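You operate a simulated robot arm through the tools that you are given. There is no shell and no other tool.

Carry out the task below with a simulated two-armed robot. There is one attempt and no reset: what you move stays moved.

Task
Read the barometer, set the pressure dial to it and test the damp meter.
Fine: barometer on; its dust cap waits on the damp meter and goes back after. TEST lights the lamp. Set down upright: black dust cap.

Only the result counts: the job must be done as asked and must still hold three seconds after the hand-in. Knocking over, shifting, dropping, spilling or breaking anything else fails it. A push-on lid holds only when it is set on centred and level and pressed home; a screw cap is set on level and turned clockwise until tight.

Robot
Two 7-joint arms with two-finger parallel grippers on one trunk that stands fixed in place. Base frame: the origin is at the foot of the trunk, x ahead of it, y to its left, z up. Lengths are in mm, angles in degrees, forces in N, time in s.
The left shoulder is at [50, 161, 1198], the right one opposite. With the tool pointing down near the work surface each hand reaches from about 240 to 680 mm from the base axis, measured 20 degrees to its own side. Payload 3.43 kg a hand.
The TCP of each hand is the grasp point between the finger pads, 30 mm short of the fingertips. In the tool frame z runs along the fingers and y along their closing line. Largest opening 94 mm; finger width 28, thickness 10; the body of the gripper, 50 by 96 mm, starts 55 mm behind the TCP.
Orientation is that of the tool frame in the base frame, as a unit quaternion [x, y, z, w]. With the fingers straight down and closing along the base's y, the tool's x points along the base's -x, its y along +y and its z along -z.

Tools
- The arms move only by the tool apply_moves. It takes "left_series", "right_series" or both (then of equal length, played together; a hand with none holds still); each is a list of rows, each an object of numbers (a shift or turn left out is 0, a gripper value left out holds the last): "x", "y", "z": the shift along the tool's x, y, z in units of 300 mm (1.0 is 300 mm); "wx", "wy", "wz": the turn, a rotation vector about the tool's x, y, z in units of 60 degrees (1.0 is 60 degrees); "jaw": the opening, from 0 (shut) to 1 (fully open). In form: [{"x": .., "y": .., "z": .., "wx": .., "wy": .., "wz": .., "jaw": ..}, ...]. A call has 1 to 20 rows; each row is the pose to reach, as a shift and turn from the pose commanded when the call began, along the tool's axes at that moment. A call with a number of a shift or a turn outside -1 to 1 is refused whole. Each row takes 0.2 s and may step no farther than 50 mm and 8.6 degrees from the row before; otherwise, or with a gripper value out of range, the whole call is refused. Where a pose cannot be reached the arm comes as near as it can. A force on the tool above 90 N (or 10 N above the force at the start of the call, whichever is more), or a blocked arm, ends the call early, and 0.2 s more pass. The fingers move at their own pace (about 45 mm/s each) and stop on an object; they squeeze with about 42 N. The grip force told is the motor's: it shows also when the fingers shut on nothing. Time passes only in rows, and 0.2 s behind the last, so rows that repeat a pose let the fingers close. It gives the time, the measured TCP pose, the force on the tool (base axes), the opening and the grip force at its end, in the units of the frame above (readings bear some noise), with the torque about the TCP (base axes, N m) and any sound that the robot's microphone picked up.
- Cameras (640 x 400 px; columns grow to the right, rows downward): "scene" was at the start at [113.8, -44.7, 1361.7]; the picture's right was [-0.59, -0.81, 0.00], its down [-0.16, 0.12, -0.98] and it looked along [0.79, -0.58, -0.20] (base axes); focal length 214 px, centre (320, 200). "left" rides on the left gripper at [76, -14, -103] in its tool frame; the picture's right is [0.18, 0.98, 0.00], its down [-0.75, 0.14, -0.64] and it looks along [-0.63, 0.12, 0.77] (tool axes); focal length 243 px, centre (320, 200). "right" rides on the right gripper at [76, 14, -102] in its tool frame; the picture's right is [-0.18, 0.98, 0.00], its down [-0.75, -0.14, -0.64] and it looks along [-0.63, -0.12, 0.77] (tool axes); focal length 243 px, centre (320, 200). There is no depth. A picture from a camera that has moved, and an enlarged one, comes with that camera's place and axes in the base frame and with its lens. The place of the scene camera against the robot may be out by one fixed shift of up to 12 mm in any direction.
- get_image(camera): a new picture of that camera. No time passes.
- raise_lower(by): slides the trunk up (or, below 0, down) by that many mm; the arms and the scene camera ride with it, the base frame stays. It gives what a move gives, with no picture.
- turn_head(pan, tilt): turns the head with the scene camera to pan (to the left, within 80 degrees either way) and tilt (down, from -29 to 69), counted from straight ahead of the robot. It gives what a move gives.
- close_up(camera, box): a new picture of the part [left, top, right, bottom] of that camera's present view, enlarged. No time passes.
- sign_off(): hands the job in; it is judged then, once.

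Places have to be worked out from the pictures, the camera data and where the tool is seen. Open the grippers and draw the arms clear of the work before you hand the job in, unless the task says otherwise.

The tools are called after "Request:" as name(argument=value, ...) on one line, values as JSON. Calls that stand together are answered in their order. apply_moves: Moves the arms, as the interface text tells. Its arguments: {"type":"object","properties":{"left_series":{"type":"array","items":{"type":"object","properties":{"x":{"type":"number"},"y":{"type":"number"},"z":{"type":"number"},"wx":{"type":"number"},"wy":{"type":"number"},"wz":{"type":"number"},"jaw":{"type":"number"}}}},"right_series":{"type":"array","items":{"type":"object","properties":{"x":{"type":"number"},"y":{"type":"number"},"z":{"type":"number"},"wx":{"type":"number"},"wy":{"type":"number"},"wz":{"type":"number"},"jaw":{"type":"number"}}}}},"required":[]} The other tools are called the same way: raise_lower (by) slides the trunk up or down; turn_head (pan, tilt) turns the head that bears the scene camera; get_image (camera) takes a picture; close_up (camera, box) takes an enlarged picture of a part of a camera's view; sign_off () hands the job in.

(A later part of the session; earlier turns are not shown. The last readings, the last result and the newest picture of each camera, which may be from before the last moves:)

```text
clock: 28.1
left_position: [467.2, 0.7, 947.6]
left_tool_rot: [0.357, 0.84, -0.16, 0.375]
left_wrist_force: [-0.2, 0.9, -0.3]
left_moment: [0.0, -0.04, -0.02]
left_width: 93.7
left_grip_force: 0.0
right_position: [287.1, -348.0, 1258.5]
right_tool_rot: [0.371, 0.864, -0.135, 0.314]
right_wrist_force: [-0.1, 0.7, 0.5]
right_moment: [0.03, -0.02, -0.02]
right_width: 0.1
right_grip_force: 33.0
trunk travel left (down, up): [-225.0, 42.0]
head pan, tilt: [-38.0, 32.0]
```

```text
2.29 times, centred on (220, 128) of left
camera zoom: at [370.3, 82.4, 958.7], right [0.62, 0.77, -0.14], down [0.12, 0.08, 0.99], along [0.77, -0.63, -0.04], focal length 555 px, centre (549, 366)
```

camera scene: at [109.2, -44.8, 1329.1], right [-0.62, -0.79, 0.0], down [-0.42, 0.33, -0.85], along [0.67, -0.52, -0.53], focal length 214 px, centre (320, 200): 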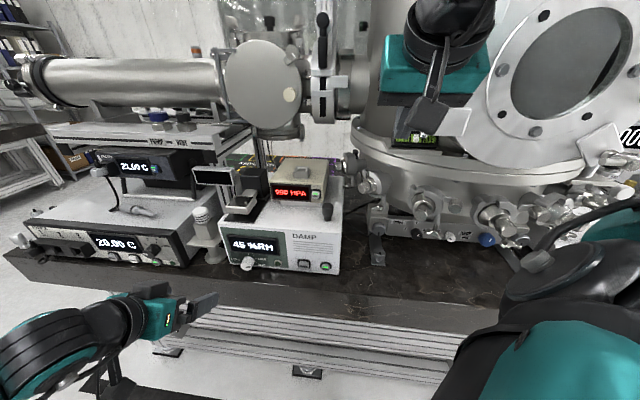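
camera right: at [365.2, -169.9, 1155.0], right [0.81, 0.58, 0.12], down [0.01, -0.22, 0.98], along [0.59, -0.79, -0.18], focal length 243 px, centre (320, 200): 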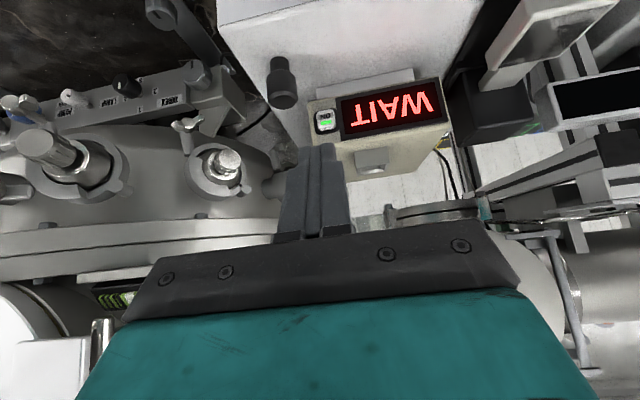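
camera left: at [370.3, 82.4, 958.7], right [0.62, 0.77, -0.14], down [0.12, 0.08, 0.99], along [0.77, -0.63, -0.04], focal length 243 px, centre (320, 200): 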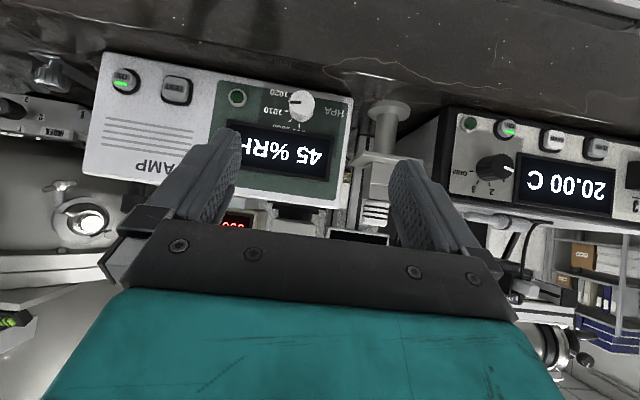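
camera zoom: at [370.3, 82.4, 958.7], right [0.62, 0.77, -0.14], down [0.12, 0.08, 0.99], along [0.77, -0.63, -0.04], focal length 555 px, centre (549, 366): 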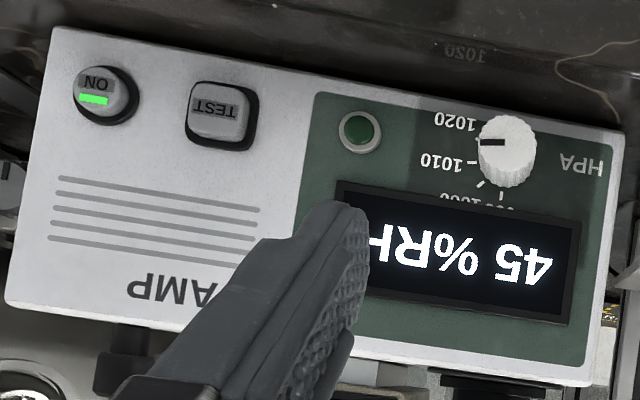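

The dial's 990 label is at the 12 o'clock tick, pointer now at ≈81° clockwise (≈1010). The left views put the knob face at (586.5, −147, 820.5) and TEST at (484, −285, 823). I bring the left hand horizontal, 70 mm in front of the knob.

Request:
apply_moves(left_series=[{"x": 0.0116, "y": -0.01, "z": 0.0927, "wx": -0.0023, "wy": -0.116, "wz": -0.002, "jaw": 0.6}, {"x": 0.0232, "y": -0.02, "z": 0.1853, "wx": -0.0047, "wy": -0.232, "wz": -0.004, "jaw": 0.6}, {"x": 0.0348, "y": -0.03, "z": 0.278, "wx": -0.007, "wy": -0.348, "wz": -0.006, "jaw": 0.6}, {"x": 0.0465, "y": -0.04, "z": 0.3707, "wx": -0.0093, "wy": -0.465, "wz": -0.008, "jaw": 0.6}, {"x": 0.0581, "y": -0.05, "z": 0.4633, "wx": -0.0117, "wy": -0.581, "wz": -0.0105, "jaw": 0.6}, {"x": 0.0697, "y": -0.0597, "z": 0.556, "wx": -0.014, "wy": -0.697, "wz": -0.0125, "jaw": 0.6}])

Request:
get_image(camera="left")

Request:
get_image(camera="scene")

```text
clock: 29.5
left_position: [534.0, -92.5, 822.5]
left_tool_rot: [0.269, 0.654, -0.276, 0.651]
left_wrist_force: [-0.4, -0.7, -0.9]
left_moment: [-0.01, 0.01, 0.0]
left_width: 56.4
left_grip_force: 0.1
right_position: [286.7, -347.4, 1258.8]
right_tool_rot: [0.37, 0.864, -0.135, 0.315]
right_wrist_force: [-0.4, 0.2, 1.1]
right_moment: [-0.01, -0.04, -0.05]
right_width: 0.0
right_grip_force: 33.2
trunk travel left (down, up): [-225.0, 42.0]
head pan, tilt: [-38.0, 32.0]
```

```text
taken
camera left: at [451.4, -29.9, 745.3], right [0.7, 0.69, -0.19], down [-0.35, 0.56, 0.75], along [0.63, -0.46, 0.63], focal length 243 px, centre (320, 200)
```

left: 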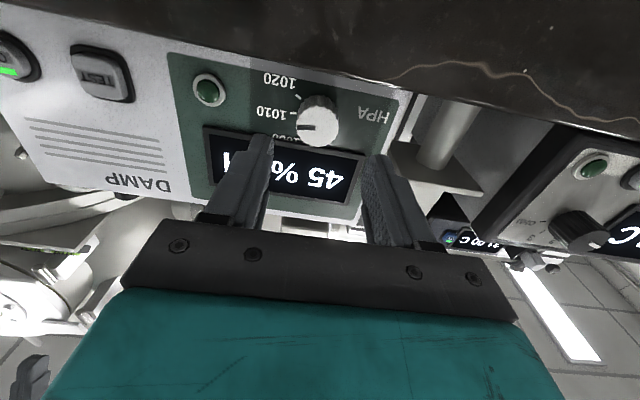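

```text
taken
camera scene: at [109.2, -45.2, 1329.0], right [-0.62, -0.79, 0.0], down [-0.42, 0.33, -0.85], along [0.67, -0.52, -0.53], focal length 214 px, centre (320, 200)
```

scene: 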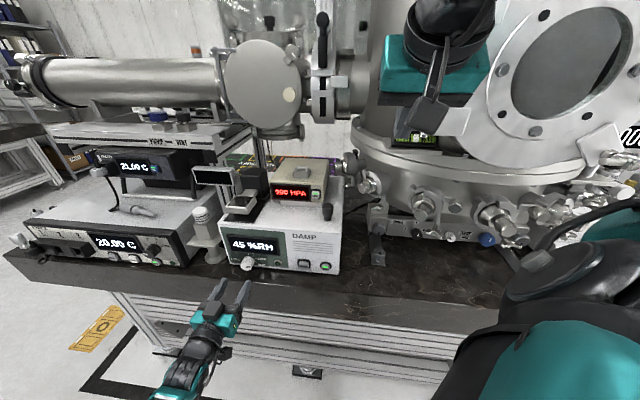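

The left hand is horizontal and aligned to within about half a degree. I zoom its view on the knob to check the line-up.

Request:
close_up(camera="left", box=[200, 60, 420, 220])

Request:
close_up(camera="scene", box=[190, 230, 310, 330])

```text
2.50 times, centred on (310, 140) of left
camera zoom: at [451.4, -29.9, 745.3], right [0.7, 0.69, -0.19], down [-0.35, 0.56, 0.75], along [0.63, -0.46, 0.63], focal length 606 px, centre (345, 350)
```

zoom: 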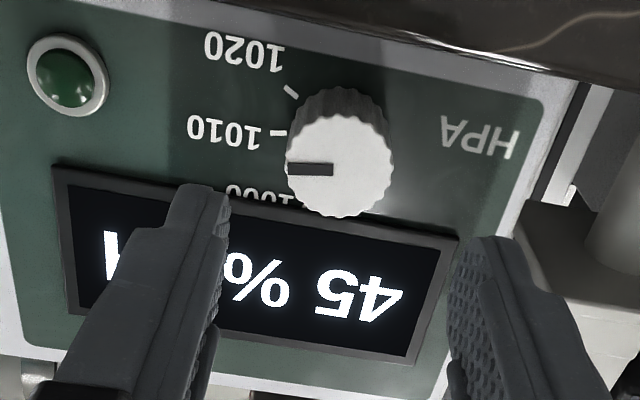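

```text
4.00 times, centred on (250, 280) of scene
camera zoom: at [109.2, -45.2, 1329.0], right [-0.62, -0.79, 0.0], down [-0.42, 0.33, -0.85], along [0.67, -0.52, -0.53], focal length 858 px, centre (600, -120)
```

zoom: 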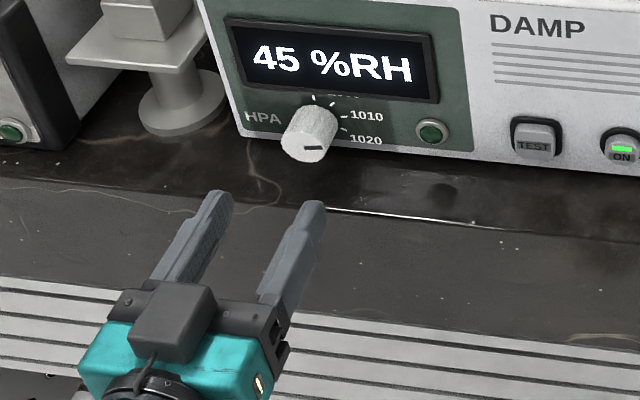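

Knob axis confirmed at about u 311.5 (x−y), z 820. I roll the hand +20° and advance so the fingertips straddle the knob.

Request:
apply_moves(left_series=[{"x": 0.008, "y": -0.001, "wz": 0.111, "jaw": 0.5}, {"x": 0.008, "y": -0.001, "wz": 0.222, "jaw": 0.5}, {"x": 0.008, "y": -0.001, "wz": 0.333, "jaw": 0.5}, {"x": 0.008, "y": -0.001, "z": 0.07, "wz": 0.333, "jaw": 0.5}, {"x": 0.008, "y": -0.001, "z": 0.13, "wz": 0.333, "jaw": 0.5}])

Request:
close_up(camera="left", box=[200, 60, 420, 220])

Request:
close_up(camera="scene", box=[190, 230, 310, 330])

```text
clock: 30.7
left_position: [615.4, 6.0, 807.7]
left_tool_rot: [0.378, 0.599, -0.157, 0.689]
left_wrist_force: [-0.5, 0.1, 0.4]
left_moment: [-0.01, -0.02, -0.02]
left_width: 47.1
left_grip_force: 0.0
left hand out of reach, approached as far as the arm can: row 1, 2, 3, 4, 5
right_position: [286.9, -345.8, 1260.6]
right_tool_rot: [0.37, 0.863, -0.136, 0.315]
right_wrist_force: [0.5, 1.2, 0.0]
right_moment: [-0.03, 0.0, 0.01]
right_width: 0.1
right_grip_force: 33.4
trunk travel left (down, up): [-225.0, 42.0]
head pan, tilt: [-38.0, 32.0]
```

```text
2.50 times, centred on (310, 140) of left
camera zoom: at [551.9, 88.1, 731.2], right [0.7, 0.7, 0.15], down [-0.53, 0.37, 0.76], along [0.47, -0.61, 0.63], focal length 606 px, centre (345, 350)
```

zoom: 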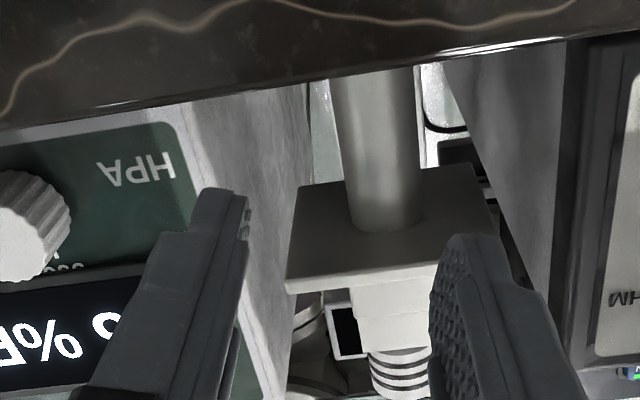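

```text
4.00 times, centred on (250, 280) of scene
camera zoom: at [109.2, -43.6, 1329.1], right [-0.62, -0.79, 0.0], down [-0.42, 0.33, -0.85], along [0.67, -0.52, -0.53], focal length 858 px, centre (600, -120)
```

zoom: 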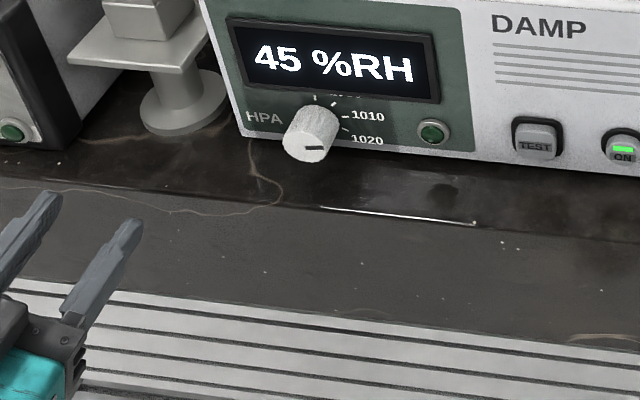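

The +20° roll was out of the left arm's reach and the hand drifted left (no contact, nothing touched). I go back to the staging pose with zero roll.

Request:
apply_moves(left_series=[{"z": -0.1, "wz": -0.111}, {"z": -0.13, "wz": -0.222}, {"z": -0.13, "wz": -0.333}, {"z": -0.13, "wz": -0.333}])

Request:
get_image(camera="left")

Request:
get_image(camera="scene")

```text
clock: 31.7
left_position: [590.3, 33.6, 814.5]
left_tool_rot: [0.268, 0.655, -0.274, 0.651]
left_wrist_force: [0.4, -0.2, -0.4]
left_moment: [-0.01, 0.0, 0.0]
left_width: 47.0
left_grip_force: 0.1
right_position: [286.7, -345.7, 1259.8]
right_tool_rot: [0.37, 0.864, -0.134, 0.314]
right_wrist_force: [0.4, 0.1, 0.1]
right_moment: [0.0, 0.0, 0.02]
right_width: 0.1
right_grip_force: 33.0
trunk travel left (down, up): [-225.0, 42.0]
head pan, tilt: [-38.0, 32.0]
```

```text
taken
camera left: at [507.2, 96.8, 737.7], right [0.69, 0.69, -0.19], down [-0.35, 0.56, 0.75], along [0.63, -0.46, 0.63], focal length 243 px, centre (320, 200)
```

left: 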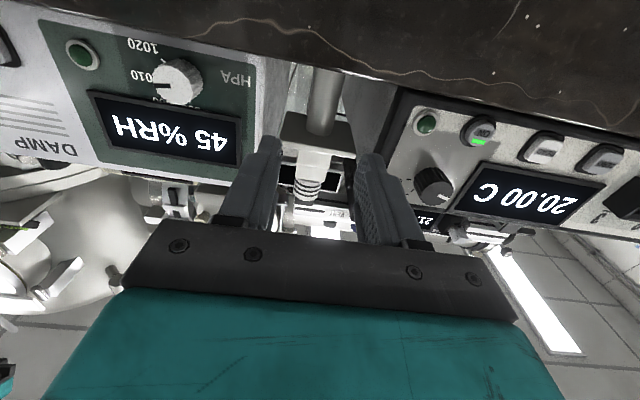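

```text
taken
camera scene: at [109.1, -44.9, 1329.0], right [-0.62, -0.79, 0.0], down [-0.42, 0.33, -0.85], along [0.67, -0.52, -0.53], focal length 214 px, centre (320, 200)
```

scene: 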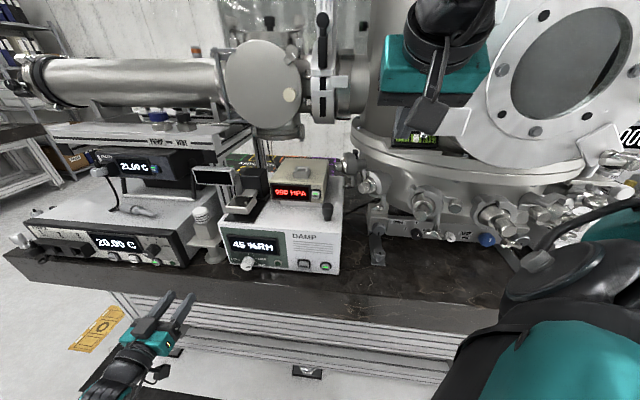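

The orientation is right again but the hand sits ~130 mm left. I move back in front of the knob (zero roll, further out) to test which roll directions are reachable there.

Request:
apply_moves(left_series=[{"x": -0.0045, "y": -0.108, "z": 0.031}, {"x": -0.009, "y": -0.216, "z": 0.062}, {"x": -0.0135, "y": -0.323, "z": 0.093}, {"x": -0.018, "y": -0.431, "z": 0.124}])

Request:
apply_moves(left_series=[{"wz": -0.111}, {"wz": -0.222}, {"wz": -0.333}])

```text
clock: 32.7
left_position: [526.6, -81.9, 822.8]
left_tool_rot: [0.269, 0.655, -0.275, 0.65]
left_wrist_force: [-0.1, -0.2, 0.1]
left_moment: [0.01, 0.03, 0.0]
left_width: 47.0
left_grip_force: 0.0
right_position: [286.7, -346.7, 1259.4]
right_tool_rot: [0.371, 0.863, -0.135, 0.315]
right_wrist_force: [-0.3, 0.2, -0.3]
right_moment: [0.02, 0.0, -0.01]
right_width: 0.1
right_grip_force: 33.2
trunk travel left (down, up): [-225.0, 42.0]
head pan, tilt: [-38.0, 32.0]
```

```text
clock: 33.5
left_position: [525.8, -82.9, 821.7]
left_tool_rot: [0.149, 0.692, -0.382, 0.594]
left_wrist_force: [-0.3, -0.7, -0.1]
left_moment: [0.05, 0.01, -0.06]
left_width: 47.1
left_grip_force: 0.1
right_position: [286.8, -345.9, 1258.5]
right_tool_rot: [0.371, 0.863, -0.135, 0.314]
right_wrist_force: [0.1, -0.4, 0.7]
right_moment: [-0.03, 0.0, 0.01]
right_width: 0.0
right_grip_force: 33.0
trunk travel left (down, up): [-225.0, 42.0]
head pan, tilt: [-38.0, 32.0]
```

Roll −20° works here. I test further, −40° to −60°.

Request:
apply_moves(left_series=[{"wz": -0.133}, {"wz": -0.267}, {"wz": -0.4}, {"wz": -0.533}, {"wz": -0.667}])

```text
clock: 34.7
left_position: [526.4, -84.2, 821.9]
left_tool_rot: [-0.096, 0.701, -0.563, 0.427]
left_wrist_force: [-0.4, -0.1, -0.8]
left_moment: [-0.02, -0.03, -0.02]
left_width: 47.0
left_grip_force: 0.1
right_position: [286.9, -347.3, 1258.7]
right_tool_rot: [0.37, 0.864, -0.134, 0.315]
right_wrist_force: [0.5, 0.5, 0.5]
right_moment: [0.0, 0.05, 0.0]
right_width: 0.0
right_grip_force: 32.9
trunk travel left (down, up): [-225.0, 42.0]
head pan, tilt: [-38.0, 32.0]
```

Rolls down to −60° are fine; only positive rolls fail. I return to −20° and then approach, turning the knob counter-clockwise in several short strokes.

Request:
apply_moves(left_series=[{"wz": 0.133}, {"wz": 0.267}, {"wz": 0.4}, {"wz": 0.533}, {"wz": 0.667}])

Request:
close_up(camera="left", box=[200, 40, 420, 220])

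```text
clock: 35.9
left_position: [526.8, -83.4, 821.4]
left_tool_rot: [0.151, 0.692, -0.381, 0.594]
left_wrist_force: [0.0, 0.1, 0.3]
left_moment: [0.02, 0.01, -0.01]
left_width: 47.0
left_grip_force: 0.1
right_position: [286.4, -347.5, 1259.2]
right_tool_rot: [0.37, 0.864, -0.134, 0.314]
right_wrist_force: [-0.2, -0.4, 0.4]
right_moment: [-0.01, 0.02, -0.02]
right_width: 0.0
right_grip_force: 33.1
trunk travel left (down, up): [-225.0, 42.0]
head pan, tilt: [-38.0, 32.0]
```

```text
2.22 times, centred on (310, 130) of left
camera zoom: at [427.1, -38.2, 755.3], right [0.61, 0.61, -0.51], down [-0.17, 0.73, 0.66], along [0.78, -0.31, 0.55], focal length 539 px, centre (342, 356)
```

zoom: 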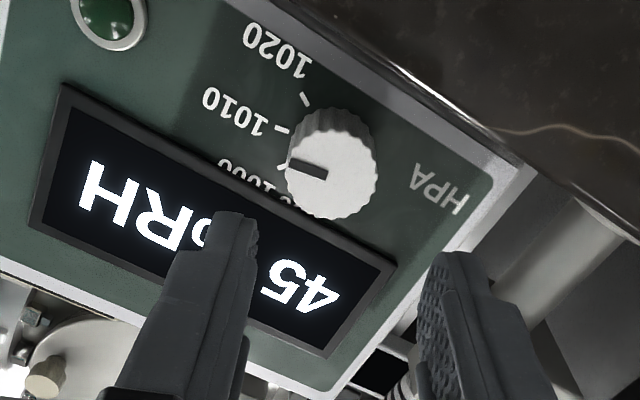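

I advance to 40 mm in front of the knob with small lateral corrections, watching for any reach warning.

Request:
apply_moves(left_series=[{"x": 0.004, "y": -0.004, "z": 0.05}, {"x": 0.0082, "y": -0.0076, "z": 0.1}, {"x": 0.0082, "y": -0.0076, "z": 0.14}, {"x": 0.0082, "y": -0.0076, "z": 0.1617}])

Request:
close_up(camera="left", box=[200, 40, 420, 220])

Request:
close_up(camera="scene", box=[200, 230, 300, 310])

```text
clock: 36.9
left_position: [558.9, -120.3, 819.9]
left_tool_rot: [0.151, 0.692, -0.382, 0.594]
left_wrist_force: [0.2, 0.1, 0.3]
left_moment: [0.01, -0.02, -0.03]
left_width: 47.0
left_grip_force: 0.1
right_position: [286.7, -348.9, 1257.8]
right_tool_rot: [0.371, 0.863, -0.135, 0.315]
right_wrist_force: [0.3, 0.5, -0.4]
right_moment: [0.01, 0.01, -0.04]
right_width: 0.0
right_grip_force: 33.0
trunk travel left (down, up): [-225.0, 42.0]
head pan, tilt: [-38.0, 32.0]
```

```text
2.22 times, centred on (310, 130) of left
camera zoom: at [459.2, -75.1, 753.4], right [0.6, 0.61, -0.52], down [-0.17, 0.73, 0.66], along [0.78, -0.31, 0.55], focal length 539 px, centre (342, 356)
```

zoom: 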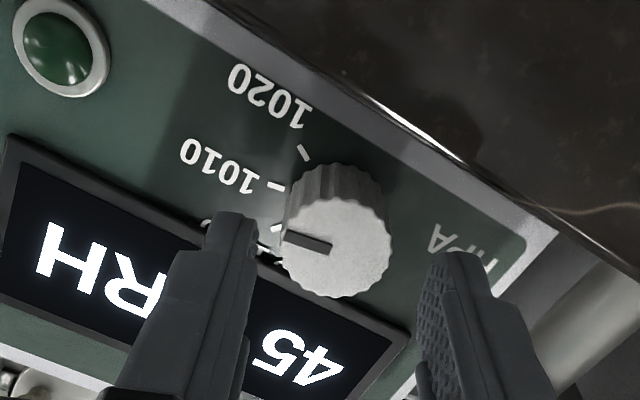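

```text
5.00 times, centred on (250, 270) of scene
camera zoom: at [109.1, -45.0, 1329.0], right [-0.62, -0.79, 0.0], down [-0.42, 0.33, -0.85], along [0.67, -0.52, -0.53], focal length 1072 px, centre (670, -150)
```

zoom: 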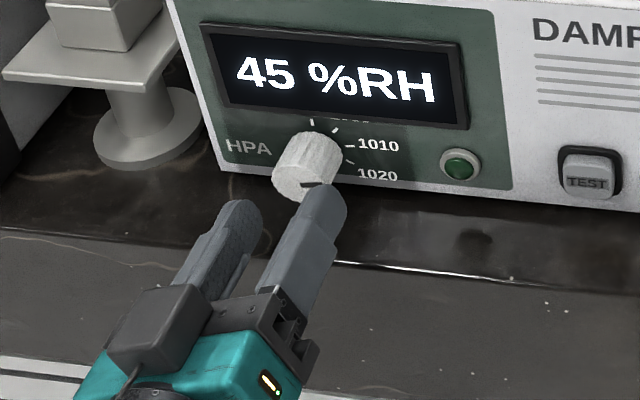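

Aligned within ~1.5 mm and still in reach. I advance the last 29 mm so the fingertips flank the knob.

Request:
apply_moves(left_series=[{"x": 0.003, "y": -0.0045, "z": 0.0}, {"x": 0.003, "y": -0.0045, "z": 0.033}, {"x": 0.003, "y": -0.0045, "z": 0.066}, {"x": 0.003, "y": -0.0045, "z": 0.0967}])

Request:
close_up(camera="left", box=[200, 60, 420, 240])

Request:
close_up(camera="scene", box=[210, 235, 290, 295])

```text
clock: 37.9
left_position: [578.4, -142.1, 818.2]
left_tool_rot: [0.15, 0.692, -0.381, 0.594]
left_wrist_force: [0.5, 0.7, 0.4]
left_moment: [0.01, 0.0, 0.02]
left_width: 47.3
left_grip_force: 0.1
right_position: [285.9, -347.2, 1258.8]
right_tool_rot: [0.371, 0.864, -0.135, 0.314]
right_wrist_force: [-0.2, 0.6, -0.3]
right_moment: [0.0, -0.03, -0.01]
right_width: 0.0
right_grip_force: 32.4
trunk travel left (down, up): [-225.0, 42.0]
head pan, tilt: [-38.0, 32.0]
```

```text
2.22 times, centred on (310, 150) of left
camera zoom: at [478.2, -97.0, 752.3], right [0.6, 0.61, -0.52], down [-0.17, 0.73, 0.66], along [0.78, -0.31, 0.55], focal length 539 px, centre (342, 311)
```

zoom: 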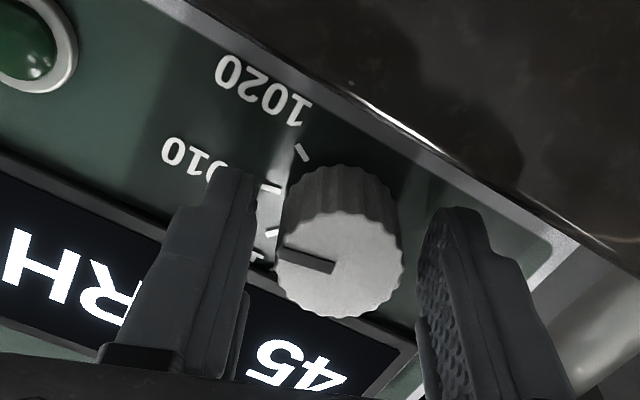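

```text
6.67 times, centred on (250, 265) of scene
camera zoom: at [109.1, -45.1, 1329.0], right [-0.62, -0.79, 0.0], down [-0.42, 0.33, -0.85], along [0.67, -0.52, -0.53], focal length 1430 px, centre (787, -233)
```

zoom: 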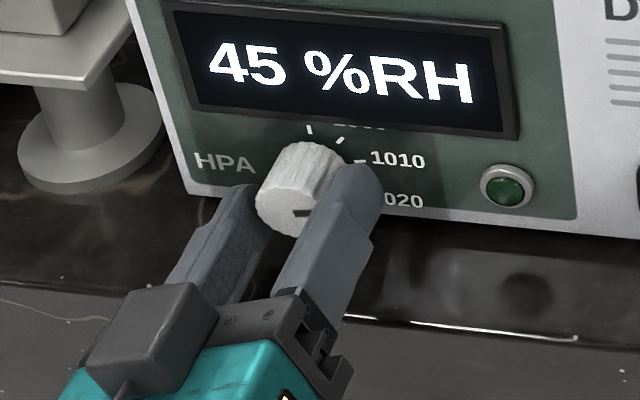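

The knob is centred between the fingers. I shift up 3 mm along the pads (for table clearance) and close on the knob.

Request:
apply_moves(left_series=[{"x": -0.01, "jaw": 0.5}, {"x": -0.01, "jaw": 0.3}, {"x": -0.01, "jaw": 0.2}, {"x": -0.01, "jaw": 0.2}, {"x": -0.01, "jaw": 0.2}])

Request:
close_up(camera="left", box=[200, 60, 420, 240])

```text
clock: 39.1
left_position: [578.9, -139.2, 822.3]
left_tool_rot: [0.151, 0.692, -0.382, 0.594]
left_wrist_force: [-1.7, -0.8, 0.9]
left_moment: [-0.1, -0.14, -0.2]
left_width: 33.3
left_grip_force: 45.4
right_position: [286.3, -347.6, 1259.1]
right_tool_rot: [0.371, 0.863, -0.135, 0.315]
right_wrist_force: [0.1, -0.9, 0.6]
right_moment: [0.01, 0.0, -0.02]
right_width: 0.2
right_grip_force: 33.6
trunk travel left (down, up): [-225.0, 42.0]
head pan, tilt: [-38.0, 32.0]
```

```text
2.22 times, centred on (310, 150) of left
camera zoom: at [478.9, -95.9, 755.8], right [0.6, 0.61, -0.52], down [-0.17, 0.73, 0.66], along [0.78, -0.31, 0.55], focal length 539 px, centre (342, 311)
```

zoom: 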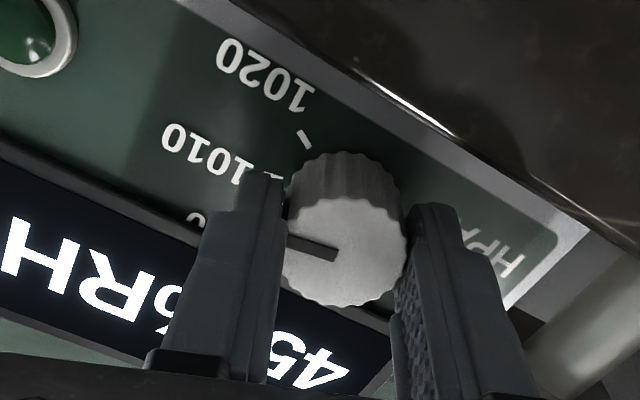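

The knob is held firmly. I turn it 20° counter-clockwise about its axis.

Request:
apply_moves(left_series=[{"y": 0.0009, "wz": -0.083}, {"y": 0.0017, "wz": -0.167}, {"x": 0.0003, "y": 0.0026, "wz": -0.25}, {"x": 0.0006, "y": 0.0034, "wz": -0.333}])

Request:
close_up(camera="left", box=[200, 60, 420, 240])

Request:
close_up(camera="scene", box=[210, 235, 290, 295])

```text
clock: 40.1
left_position: [579.4, -140.4, 821.9]
left_tool_rot: [0.03, 0.707, -0.479, 0.519]
left_wrist_force: [-2.0, -8.4, 0.6]
left_moment: [0.33, 0.37, -0.63]
left_width: 33.1
left_grip_force: 44.7
right_position: [286.5, -348.8, 1259.6]
right_tool_rot: [0.37, 0.864, -0.134, 0.314]
right_wrist_force: [-0.5, -0.2, 1.3]
right_moment: [0.0, 0.0, 0.01]
right_width: 0.2
right_grip_force: 32.9
trunk travel left (down, up): [-225.0, 42.0]
head pan, tilt: [-38.0, 32.0]
```

```text
2.22 times, centred on (310, 150) of left
camera zoom: at [464.7, -109.9, 773.5], right [0.44, 0.45, -0.78], down [-0.03, 0.87, 0.48], along [0.9, -0.19, 0.4], focal length 539 px, centre (342, 311)
```

zoom: 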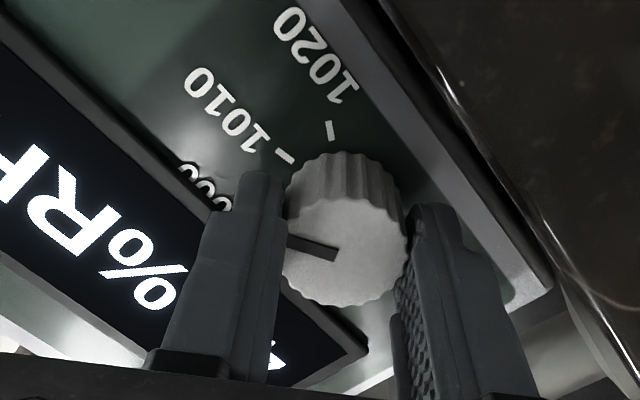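

```text
6.67 times, centred on (250, 265) of scene
camera zoom: at [108.9, -45.8, 1329.1], right [-0.62, -0.79, 0.0], down [-0.42, 0.33, -0.85], along [0.67, -0.52, -0.53], focal length 1430 px, centre (787, -233)
```

zoom: 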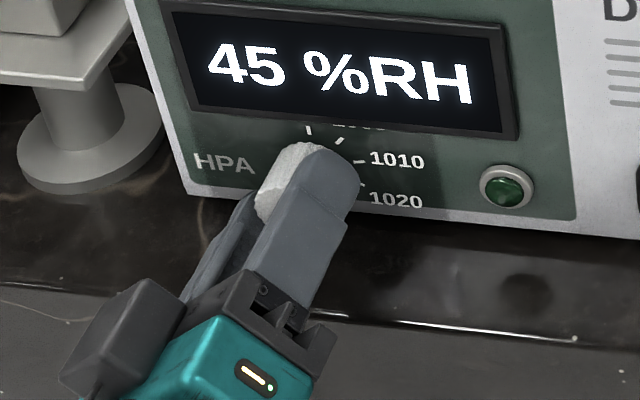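

The pointer turned with the hand. I open the fingers a little and look before rolling back for the next stroke.

Request:
apply_moves(left_series=[{"jaw": 0.42}, {"jaw": 0.42}])

Request:
close_up(camera="left", box=[200, 60, 420, 240])

```text
clock: 40.7
left_position: [580.6, -138.9, 820.6]
left_tool_rot: [0.027, 0.708, -0.477, 0.52]
left_wrist_force: [0.0, 0.7, 0.2]
left_moment: [0.03, 0.0, 0.03]
left_width: 39.4
left_grip_force: 0.1
right_position: [287.2, -346.9, 1259.0]
right_tool_rot: [0.37, 0.864, -0.135, 0.314]
right_wrist_force: [0.6, -1.0, 0.2]
right_moment: [0.01, -0.02, -0.06]
right_width: 0.3
right_grip_force: 32.6
trunk travel left (down, up): [-225.0, 42.0]
head pan, tilt: [-38.0, 32.0]
```

```text
2.22 times, centred on (310, 150) of left
camera zoom: at [466.1, -107.9, 773.0], right [0.44, 0.45, -0.78], down [-0.03, 0.87, 0.49], along [0.9, -0.19, 0.4], focal length 539 px, centre (342, 311)
```

zoom: 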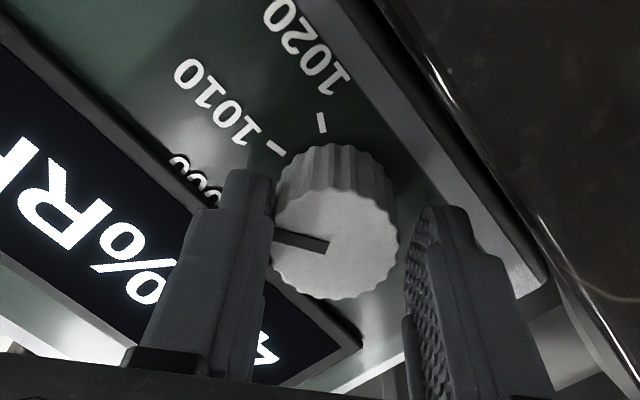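

Free of contact. I roll back 25° around the open knob and grip again.

Request:
apply_moves(left_series=[{"y": -0.0014, "wz": 0.139}, {"x": 0.0004, "y": -0.0028, "wz": 0.278}, {"x": 0.0009, "y": -0.0042, "wz": 0.417}, {"x": 0.0009, "y": -0.0042, "wz": 0.417}])

Request:
close_up(camera="left", box=[200, 60, 420, 240])

```text
clock: 41.7
left_position: [579.8, -140.4, 824.1]
left_tool_rot: [0.182, 0.684, -0.356, 0.61]
left_wrist_force: [-0.4, 0.3, -0.2]
left_moment: [-0.06, -0.03, -0.03]
left_width: 39.4
left_grip_force: 0.0
right_position: [286.4, -347.7, 1257.9]
right_tool_rot: [0.37, 0.864, -0.135, 0.315]
right_wrist_force: [-0.3, -0.1, -0.6]
right_moment: [0.0, 0.02, -0.03]
right_width: 0.0
right_grip_force: 33.2
trunk travel left (down, up): [-225.0, 42.0]
head pan, tilt: [-38.0, 32.0]
```

```text
2.22 times, centred on (310, 150) of left
camera zoom: at [483.9, -91.0, 753.2], right [0.63, 0.64, -0.44], down [-0.22, 0.69, 0.69], along [0.74, -0.34, 0.58], focal length 539 px, centre (342, 311)
```

zoom: 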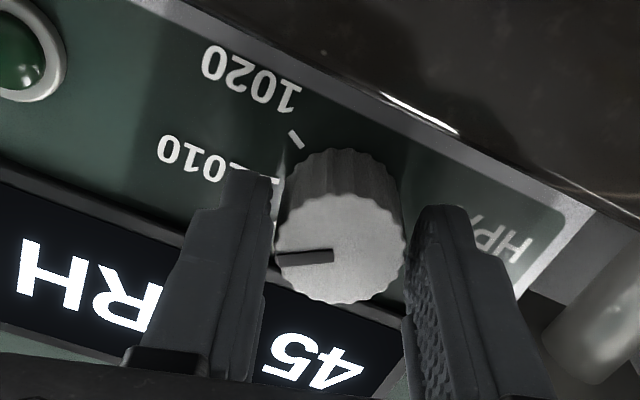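

I grip again and turn another 25° counter-clockwise.

Request:
apply_moves(left_series=[{"jaw": 0.2}, {"jaw": 0.2}, {"jaw": 0.2}])

Request:
apply_moves(left_series=[{"y": 0.001, "wz": -0.104}, {"x": 0.0003, "y": 0.002, "wz": -0.208}, {"x": 0.0006, "y": 0.003, "wz": -0.3125}, {"x": 0.001, "y": 0.0042, "wz": -0.417}])

Request:
close_up(camera="left", box=[200, 60, 420, 240])

```text
clock: 42.5
left_position: [579.4, -140.6, 824.8]
left_tool_rot: [0.181, 0.684, -0.355, 0.61]
left_wrist_force: [-1.4, -1.3, 0.1]
left_moment: [-0.13, -0.12, -0.58]
left_width: 33.5
left_grip_force: 45.4
right_position: [287.2, -347.1, 1258.1]
right_tool_rot: [0.371, 0.864, -0.135, 0.314]
right_wrist_force: [-0.4, -0.1, 0.2]
right_moment: [0.0, 0.01, 0.0]
right_width: 0.2
right_grip_force: 32.9
trunk travel left (down, up): [-225.0, 42.0]
head pan, tilt: [-38.0, 32.0]
```

```text
clock: 43.5
left_position: [580.5, -140.1, 823.1]
left_tool_rot: [0.028, 0.707, -0.48, 0.519]
left_wrist_force: [-3.6, -3.5, 3.2]
left_moment: [0.24, 0.24, -1.01]
left_width: 33.3
left_grip_force: 44.8
right_position: [287.5, -347.2, 1259.9]
right_tool_rot: [0.37, 0.864, -0.134, 0.314]
right_wrist_force: [-0.7, 0.5, -0.5]
right_moment: [0.0, 0.0, 0.03]
right_width: 0.0
right_grip_force: 32.9
trunk travel left (down, up): [-225.0, 42.0]
head pan, tilt: [-38.0, 32.0]
```

```text
2.22 times, centred on (310, 150) of left
camera zoom: at [465.3, -109.8, 774.0], right [0.44, 0.45, -0.78], down [-0.03, 0.88, 0.48], along [0.9, -0.19, 0.4], focal length 539 px, centre (342, 311)
```

zoom: 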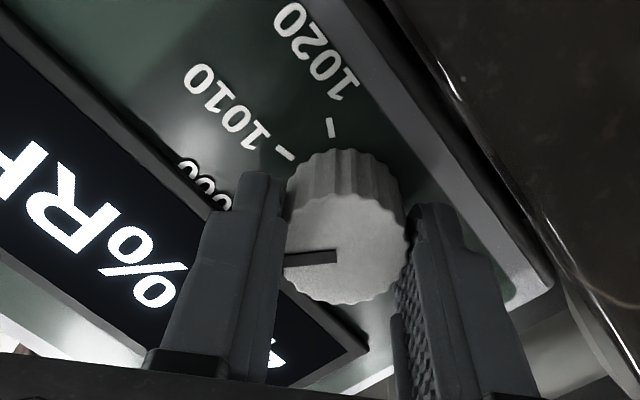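

That makes 45° in total. I open, roll back 25°, and grip again.

Request:
apply_moves(left_series=[{"jaw": 0.42}, {"jaw": 0.42}, {"y": -0.0014, "wz": 0.139, "jaw": 0.42}, {"x": -0.0004, "y": -0.0028, "wz": 0.278, "jaw": 0.42}, {"x": -0.0009, "y": -0.0042, "wz": 0.417, "jaw": 0.42}, {"x": -0.0009, "y": -0.0042, "wz": 0.417, "jaw": 0.42}, {"x": -0.0009, "y": -0.0042, "wz": 0.417, "jaw": 0.2}, {"x": -0.0009, "y": -0.0042, "wz": 0.417, "jaw": 0.2}, {"x": -0.0009, "y": -0.0042, "wz": 0.417, "jaw": 0.2}])

Request:
close_up(camera="left", box=[200, 60, 420, 240])

```text
clock: 45.5
left_position: [578.8, -140.4, 823.6]
left_tool_rot: [0.18, 0.685, -0.355, 0.611]
left_wrist_force: [-0.5, -0.6, 1.0]
left_moment: [-0.07, 0.0, -0.1]
left_width: 33.2
left_grip_force: 45.3
right_position: [287.2, -347.5, 1259.2]
right_tool_rot: [0.37, 0.864, -0.134, 0.314]
right_wrist_force: [0.3, -0.5, -0.3]
right_moment: [0.01, 0.02, 0.03]
right_width: 0.0
right_grip_force: 33.3
trunk travel left (down, up): [-225.0, 42.0]
head pan, tilt: [-38.0, 32.0]
```

```text
2.22 times, centred on (310, 150) of left
camera zoom: at [483.2, -91.2, 754.0], right [0.63, 0.64, -0.44], down [-0.22, 0.69, 0.69], along [0.74, -0.34, 0.58], focal length 539 px, centre (342, 311)
```

zoom: 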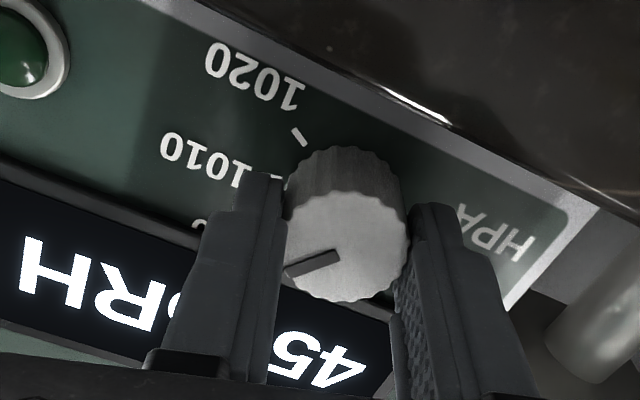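

Gripped again at −15° roll. I make the third 25° stroke.

Request:
apply_moves(left_series=[{"y": 0.001, "wz": -0.104}, {"x": 0.0003, "y": 0.002, "wz": -0.208}, {"x": 0.0006, "y": 0.003, "wz": -0.3125}, {"x": 0.001, "y": 0.0042, "wz": -0.417}])

Request:
apply_moves(left_series=[{"jaw": 0.42}, {"jaw": 0.42}, {"y": -0.0014, "wz": 0.139, "jaw": 0.42}, {"x": -0.0004, "y": -0.0028, "wz": 0.278, "jaw": 0.42}, {"x": -0.0009, "y": -0.0042, "wz": 0.417, "jaw": 0.42}, {"x": -0.0009, "y": -0.0042, "wz": 0.417, "jaw": 0.5}])

Request:
close_up(camera="left", box=[200, 60, 420, 240])

Request:
close_up(camera="scene", box=[210, 235, 290, 295])

```text
clock: 46.5
left_position: [579.8, -141.1, 823.6]
left_tool_rot: [0.028, 0.707, -0.479, 0.519]
left_wrist_force: [-7.6, 1.5, 3.0]
left_moment: [-0.31, -0.28, -0.34]
left_width: 33.3
left_grip_force: 45.0
right_position: [285.3, -346.3, 1259.9]
right_tool_rot: [0.369, 0.864, -0.135, 0.315]
right_wrist_force: [-1.1, -0.2, 0.2]
right_moment: [-0.04, 0.01, 0.0]
right_width: 0.0
right_grip_force: 33.0
trunk travel left (down, up): [-225.0, 42.0]
head pan, tilt: [-38.0, 32.0]
```

```text
clock: 47.9
left_position: [580.9, -139.8, 823.1]
left_tool_rot: [0.182, 0.685, -0.355, 0.611]
left_wrist_force: [0.0, 0.6, 0.1]
left_moment: [0.04, 0.01, -0.01]
left_width: 47.3
left_grip_force: 0.0
right_position: [286.9, -346.2, 1259.3]
right_tool_rot: [0.37, 0.864, -0.134, 0.315]
right_wrist_force: [-0.7, -0.8, 0.4]
right_moment: [0.02, -0.01, 0.01]
right_width: 0.1
right_grip_force: 33.3
trunk travel left (down, up): [-225.0, 42.0]
head pan, tilt: [-38.0, 32.0]
```

```text
2.22 times, centred on (310, 150) of left
camera zoom: at [483.9, -90.3, 754.2], right [0.63, 0.64, -0.44], down [-0.22, 0.69, 0.69], along [0.74, -0.34, 0.58], focal length 539 px, centre (342, 311)
```

zoom: 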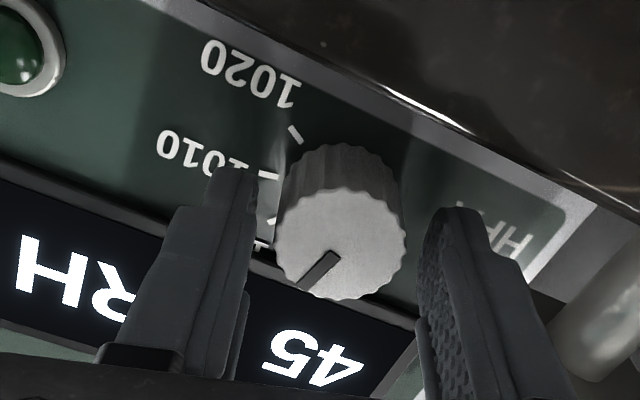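

```text
6.67 times, centred on (250, 265) of scene
camera zoom: at [109.1, -44.9, 1329.0], right [-0.62, -0.79, 0.0], down [-0.42, 0.33, -0.85], along [0.67, -0.52, -0.53], focal length 1430 px, centre (787, -233)
```

zoom: 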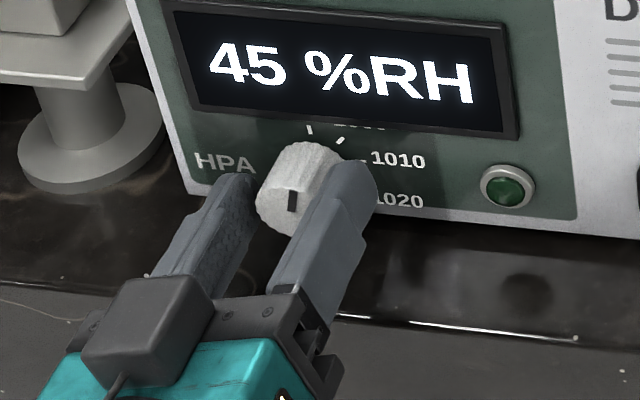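

I zoom in with the scene camera to measure the pointer angle now.

Request:
close_up(camera="scene", box=[235, 250, 275, 275])

Request:
close_up(camera="left", box=[280, 90, 380, 190])

```text
16.00 times, centred on (255, 262) of scene
camera zoom: at [109.1, -44.9, 1329.0], right [-0.62, -0.79, 0.0], down [-0.42, 0.33, -0.85], along [0.67, -0.52, -0.53], focal length 3432 px, centre (1360, -800)
```

zoom: 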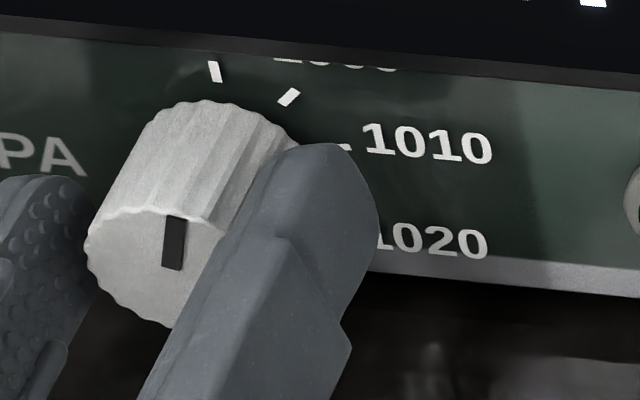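

```text
4.00 times, centred on (330, 140) of left
camera zoom: at [483.9, -90.3, 754.2], right [0.63, 0.64, -0.44], down [-0.22, 0.69, 0.69], along [0.74, -0.34, 0.58], focal length 970 px, centre (280, 440)
```

zoom: 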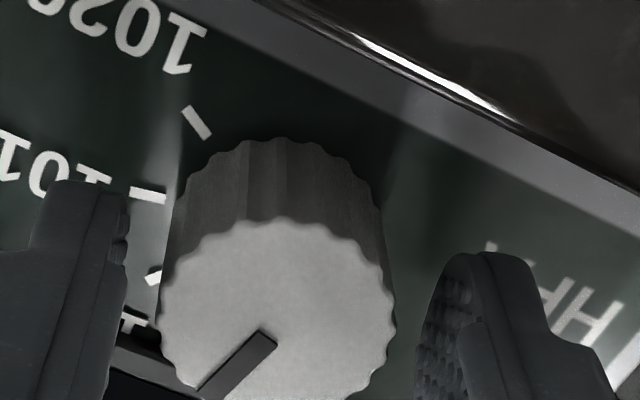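

The pointer is now about 13–14° clockwise of the 990 tick. I grip again and turn a further 15° (allowing ~1.5° of lost motion).

Request:
apply_moves(left_series=[{"jaw": 0.3}, {"jaw": 0.2}, {"jaw": 0.2}, {"jaw": 0.2}, {"y": 0.0009, "wz": -0.083}, {"x": 0.0002, "y": 0.0018, "wz": -0.167}, {"x": 0.0004, "y": 0.0026, "wz": -0.25}, {"x": 0.0004, "y": 0.0026, "wz": -0.25}])

Request:
close_up(camera="scene", box=[235, 250, 275, 275])

Request:
close_up(camera="left", box=[280, 90, 380, 190])

```text
clock: 49.7
left_position: [581.3, -140.9, 824.0]
left_tool_rot: [0.089, 0.703, -0.431, 0.559]
left_wrist_force: [-5.2, -1.0, 1.9]
left_moment: [0.23, 0.28, -0.4]
left_width: 33.5
left_grip_force: 45.3
right_position: [286.4, -348.1, 1259.6]
right_tool_rot: [0.37, 0.864, -0.134, 0.314]
right_wrist_force: [0.4, -0.7, 0.2]
right_moment: [0.01, -0.01, -0.03]
right_width: 0.0
right_grip_force: 33.6
trunk travel left (down, up): [-225.0, 42.0]
head pan, tilt: [-38.0, 32.0]
```

```text
16.00 times, centred on (255, 262) of scene
camera zoom: at [108.5, -45.0, 1329.1], right [-0.62, -0.79, 0.0], down [-0.42, 0.33, -0.85], along [0.67, -0.52, -0.53], focal length 3432 px, centre (1360, -800)
```

zoom: 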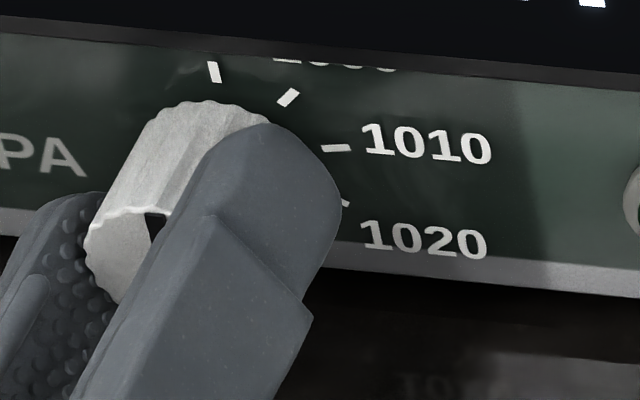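

```text
4.00 times, centred on (330, 140) of left
camera zoom: at [471.8, -102.8, 765.4], right [0.53, 0.53, -0.66], down [-0.1, 0.81, 0.58], along [0.84, -0.24, 0.48], focal length 970 px, centre (280, 440)
```

zoom: 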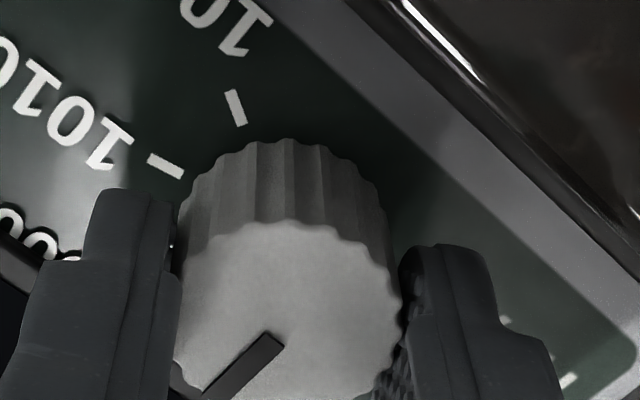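

I release and back the hand straight out so the pointer can be seen freely.

Request:
apply_moves(left_series=[{"jaw": 0.42}, {"jaw": 0.42}, {"y": -0.0009, "wz": 0.083, "jaw": 0.42}, {"y": -0.0018, "wz": 0.167, "jaw": 0.45}, {"y": -0.0026, "wz": 0.25, "jaw": 0.5}, {"y": -0.0026, "z": -0.08, "wz": 0.25, "jaw": 0.5}, {"y": -0.0026, "z": -0.17, "wz": 0.25, "jaw": 0.5}])

Request:
close_up(camera="scene", box=[235, 250, 275, 275])

Request:
close_up(camera="left", box=[240, 60, 400, 180])

```text
clock: 51.3
left_position: [543.7, -104.0, 825.0]
left_tool_rot: [0.181, 0.684, -0.355, 0.611]
left_wrist_force: [0.3, 0.4, 0.2]
left_moment: [0.02, -0.01, 0.0]
left_width: 46.9
left_grip_force: 0.0
right_position: [286.7, -346.9, 1259.6]
right_tool_rot: [0.37, 0.864, -0.134, 0.315]
right_wrist_force: [-1.2, 0.5, 0.1]
right_moment: [0.0, -0.01, 0.01]
right_width: 0.2
right_grip_force: 33.0
trunk travel left (down, up): [-225.0, 42.0]
head pan, tilt: [-38.0, 32.0]
```

```text
16.00 times, centred on (255, 262) of scene
camera zoom: at [109.0, -44.7, 1329.1], right [-0.62, -0.79, 0.0], down [-0.42, 0.33, -0.85], along [0.67, -0.52, -0.53], focal length 3432 px, centre (1360, -800)
```

zoom: 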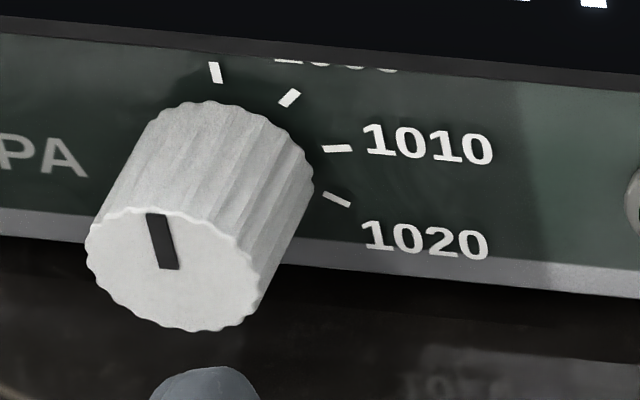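

```text
3.33 times, centred on (320, 120) of left
camera zoom: at [447.0, -55.0, 754.7], right [0.63, 0.64, -0.44], down [-0.22, 0.69, 0.69], along [0.74, -0.34, 0.58], focal length 809 px, centre (320, 467)
```

zoom: 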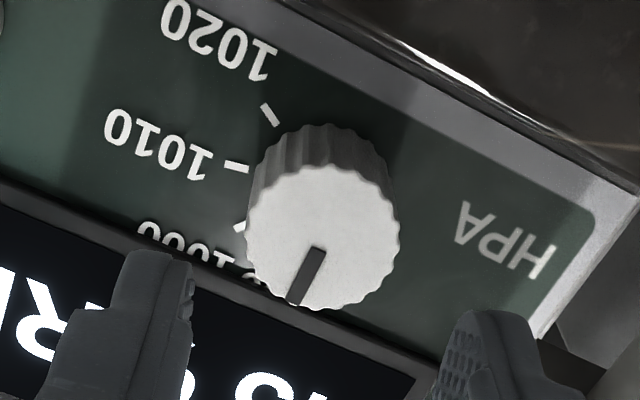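

The pointer is now parallel to the 990 tick within about 2°. I take a sharper left-camera view for a second angle estimate.

Request:
close_up(camera="left", box=[290, 90, 350, 130])

Request:
close_up(camera="scene", box=[238, 252, 258, 272])

```text
10.00 times, centred on (320, 110) of left
camera zoom: at [447.0, -55.0, 754.7], right [0.63, 0.64, -0.44], down [-0.22, 0.69, 0.69], along [0.74, -0.34, 0.58], focal length 2426 px, centre (320, 1100)
```

zoom: 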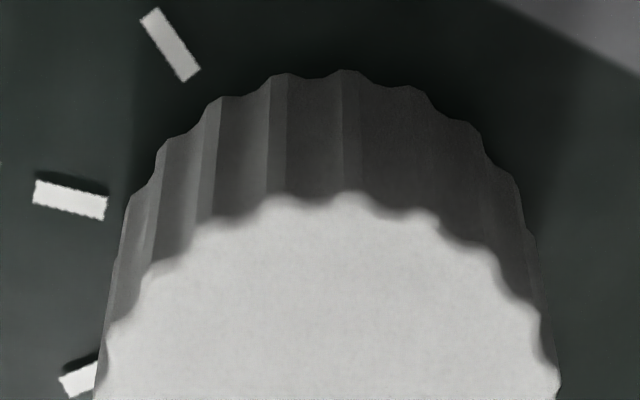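

```text
16.00 times, centred on (248, 262) of scene
camera zoom: at [109.0, -44.7, 1329.1], right [-0.62, -0.79, 0.0], down [-0.42, 0.33, -0.85], along [0.67, -0.52, -0.53], focal length 3432 px, centre (1472, -792)
```

zoom: 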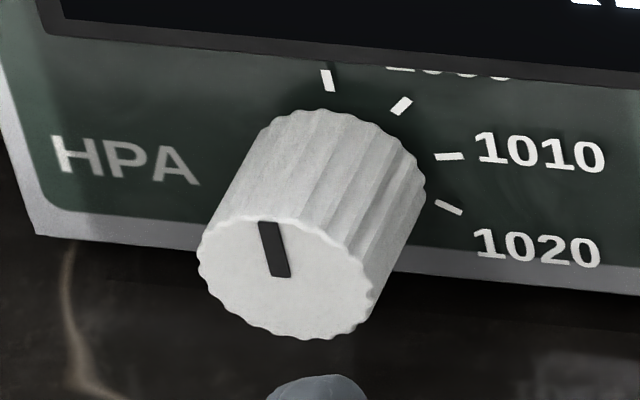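

Scene gives +1°, left camera about −3°, so the dial stands at 990 within a fraction of a step. I retract the left arm back and left, clear of the work.

Request:
apply_moves(left_series=[{"z": -0.12}, {"z": -0.24}, {"z": -0.333}, {"x": -0.03, "y": 0.11, "z": -0.333}, {"x": -0.06, "y": 0.22, "z": -0.333}, {"x": -0.088, "y": 0.321, "z": -0.333}])

Request:
get_image(camera="scene")

Request:
close_up(camera="scene", box=[225, 225, 345, 285])

```text
clock: 52.7
left_position: [546.9, 36.6, 821.3]
left_tool_rot: [0.18, 0.685, -0.355, 0.61]
left_wrist_force: [-0.3, 0.0, -0.1]
left_moment: [-0.01, 0.04, -0.01]
left_width: 47.1
left_grip_force: 0.1
right_position: [286.9, -347.6, 1259.1]
right_tool_rot: [0.37, 0.864, -0.135, 0.314]
right_wrist_force: [0.4, 0.0, 0.7]
right_moment: [0.0, 0.0, -0.01]
right_width: 0.0
right_grip_force: 33.1
trunk travel left (down, up): [-225.0, 42.0]
head pan, tilt: [-38.0, 32.0]
```

```text
taken
camera scene: at [109.2, -44.8, 1329.0], right [-0.62, -0.79, 0.0], down [-0.42, 0.33, -0.85], along [0.67, -0.52, -0.53], focal length 214 px, centre (320, 200)
```

scene: 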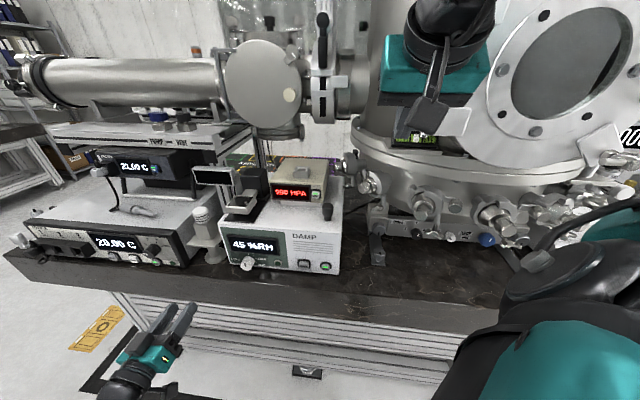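

```text
5.33 times, centred on (285, 255) of scene
camera zoom: at [109.2, -44.8, 1329.0], right [-0.62, -0.79, 0.0], down [-0.42, 0.33, -0.85], along [0.67, -0.52, -0.53], focal length 1144 px, centre (507, -93)
```

zoom: 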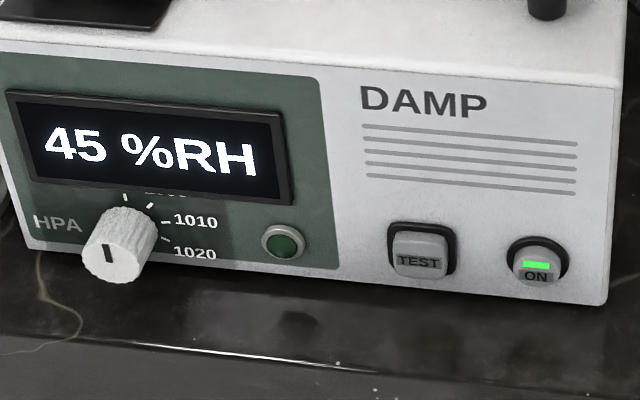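

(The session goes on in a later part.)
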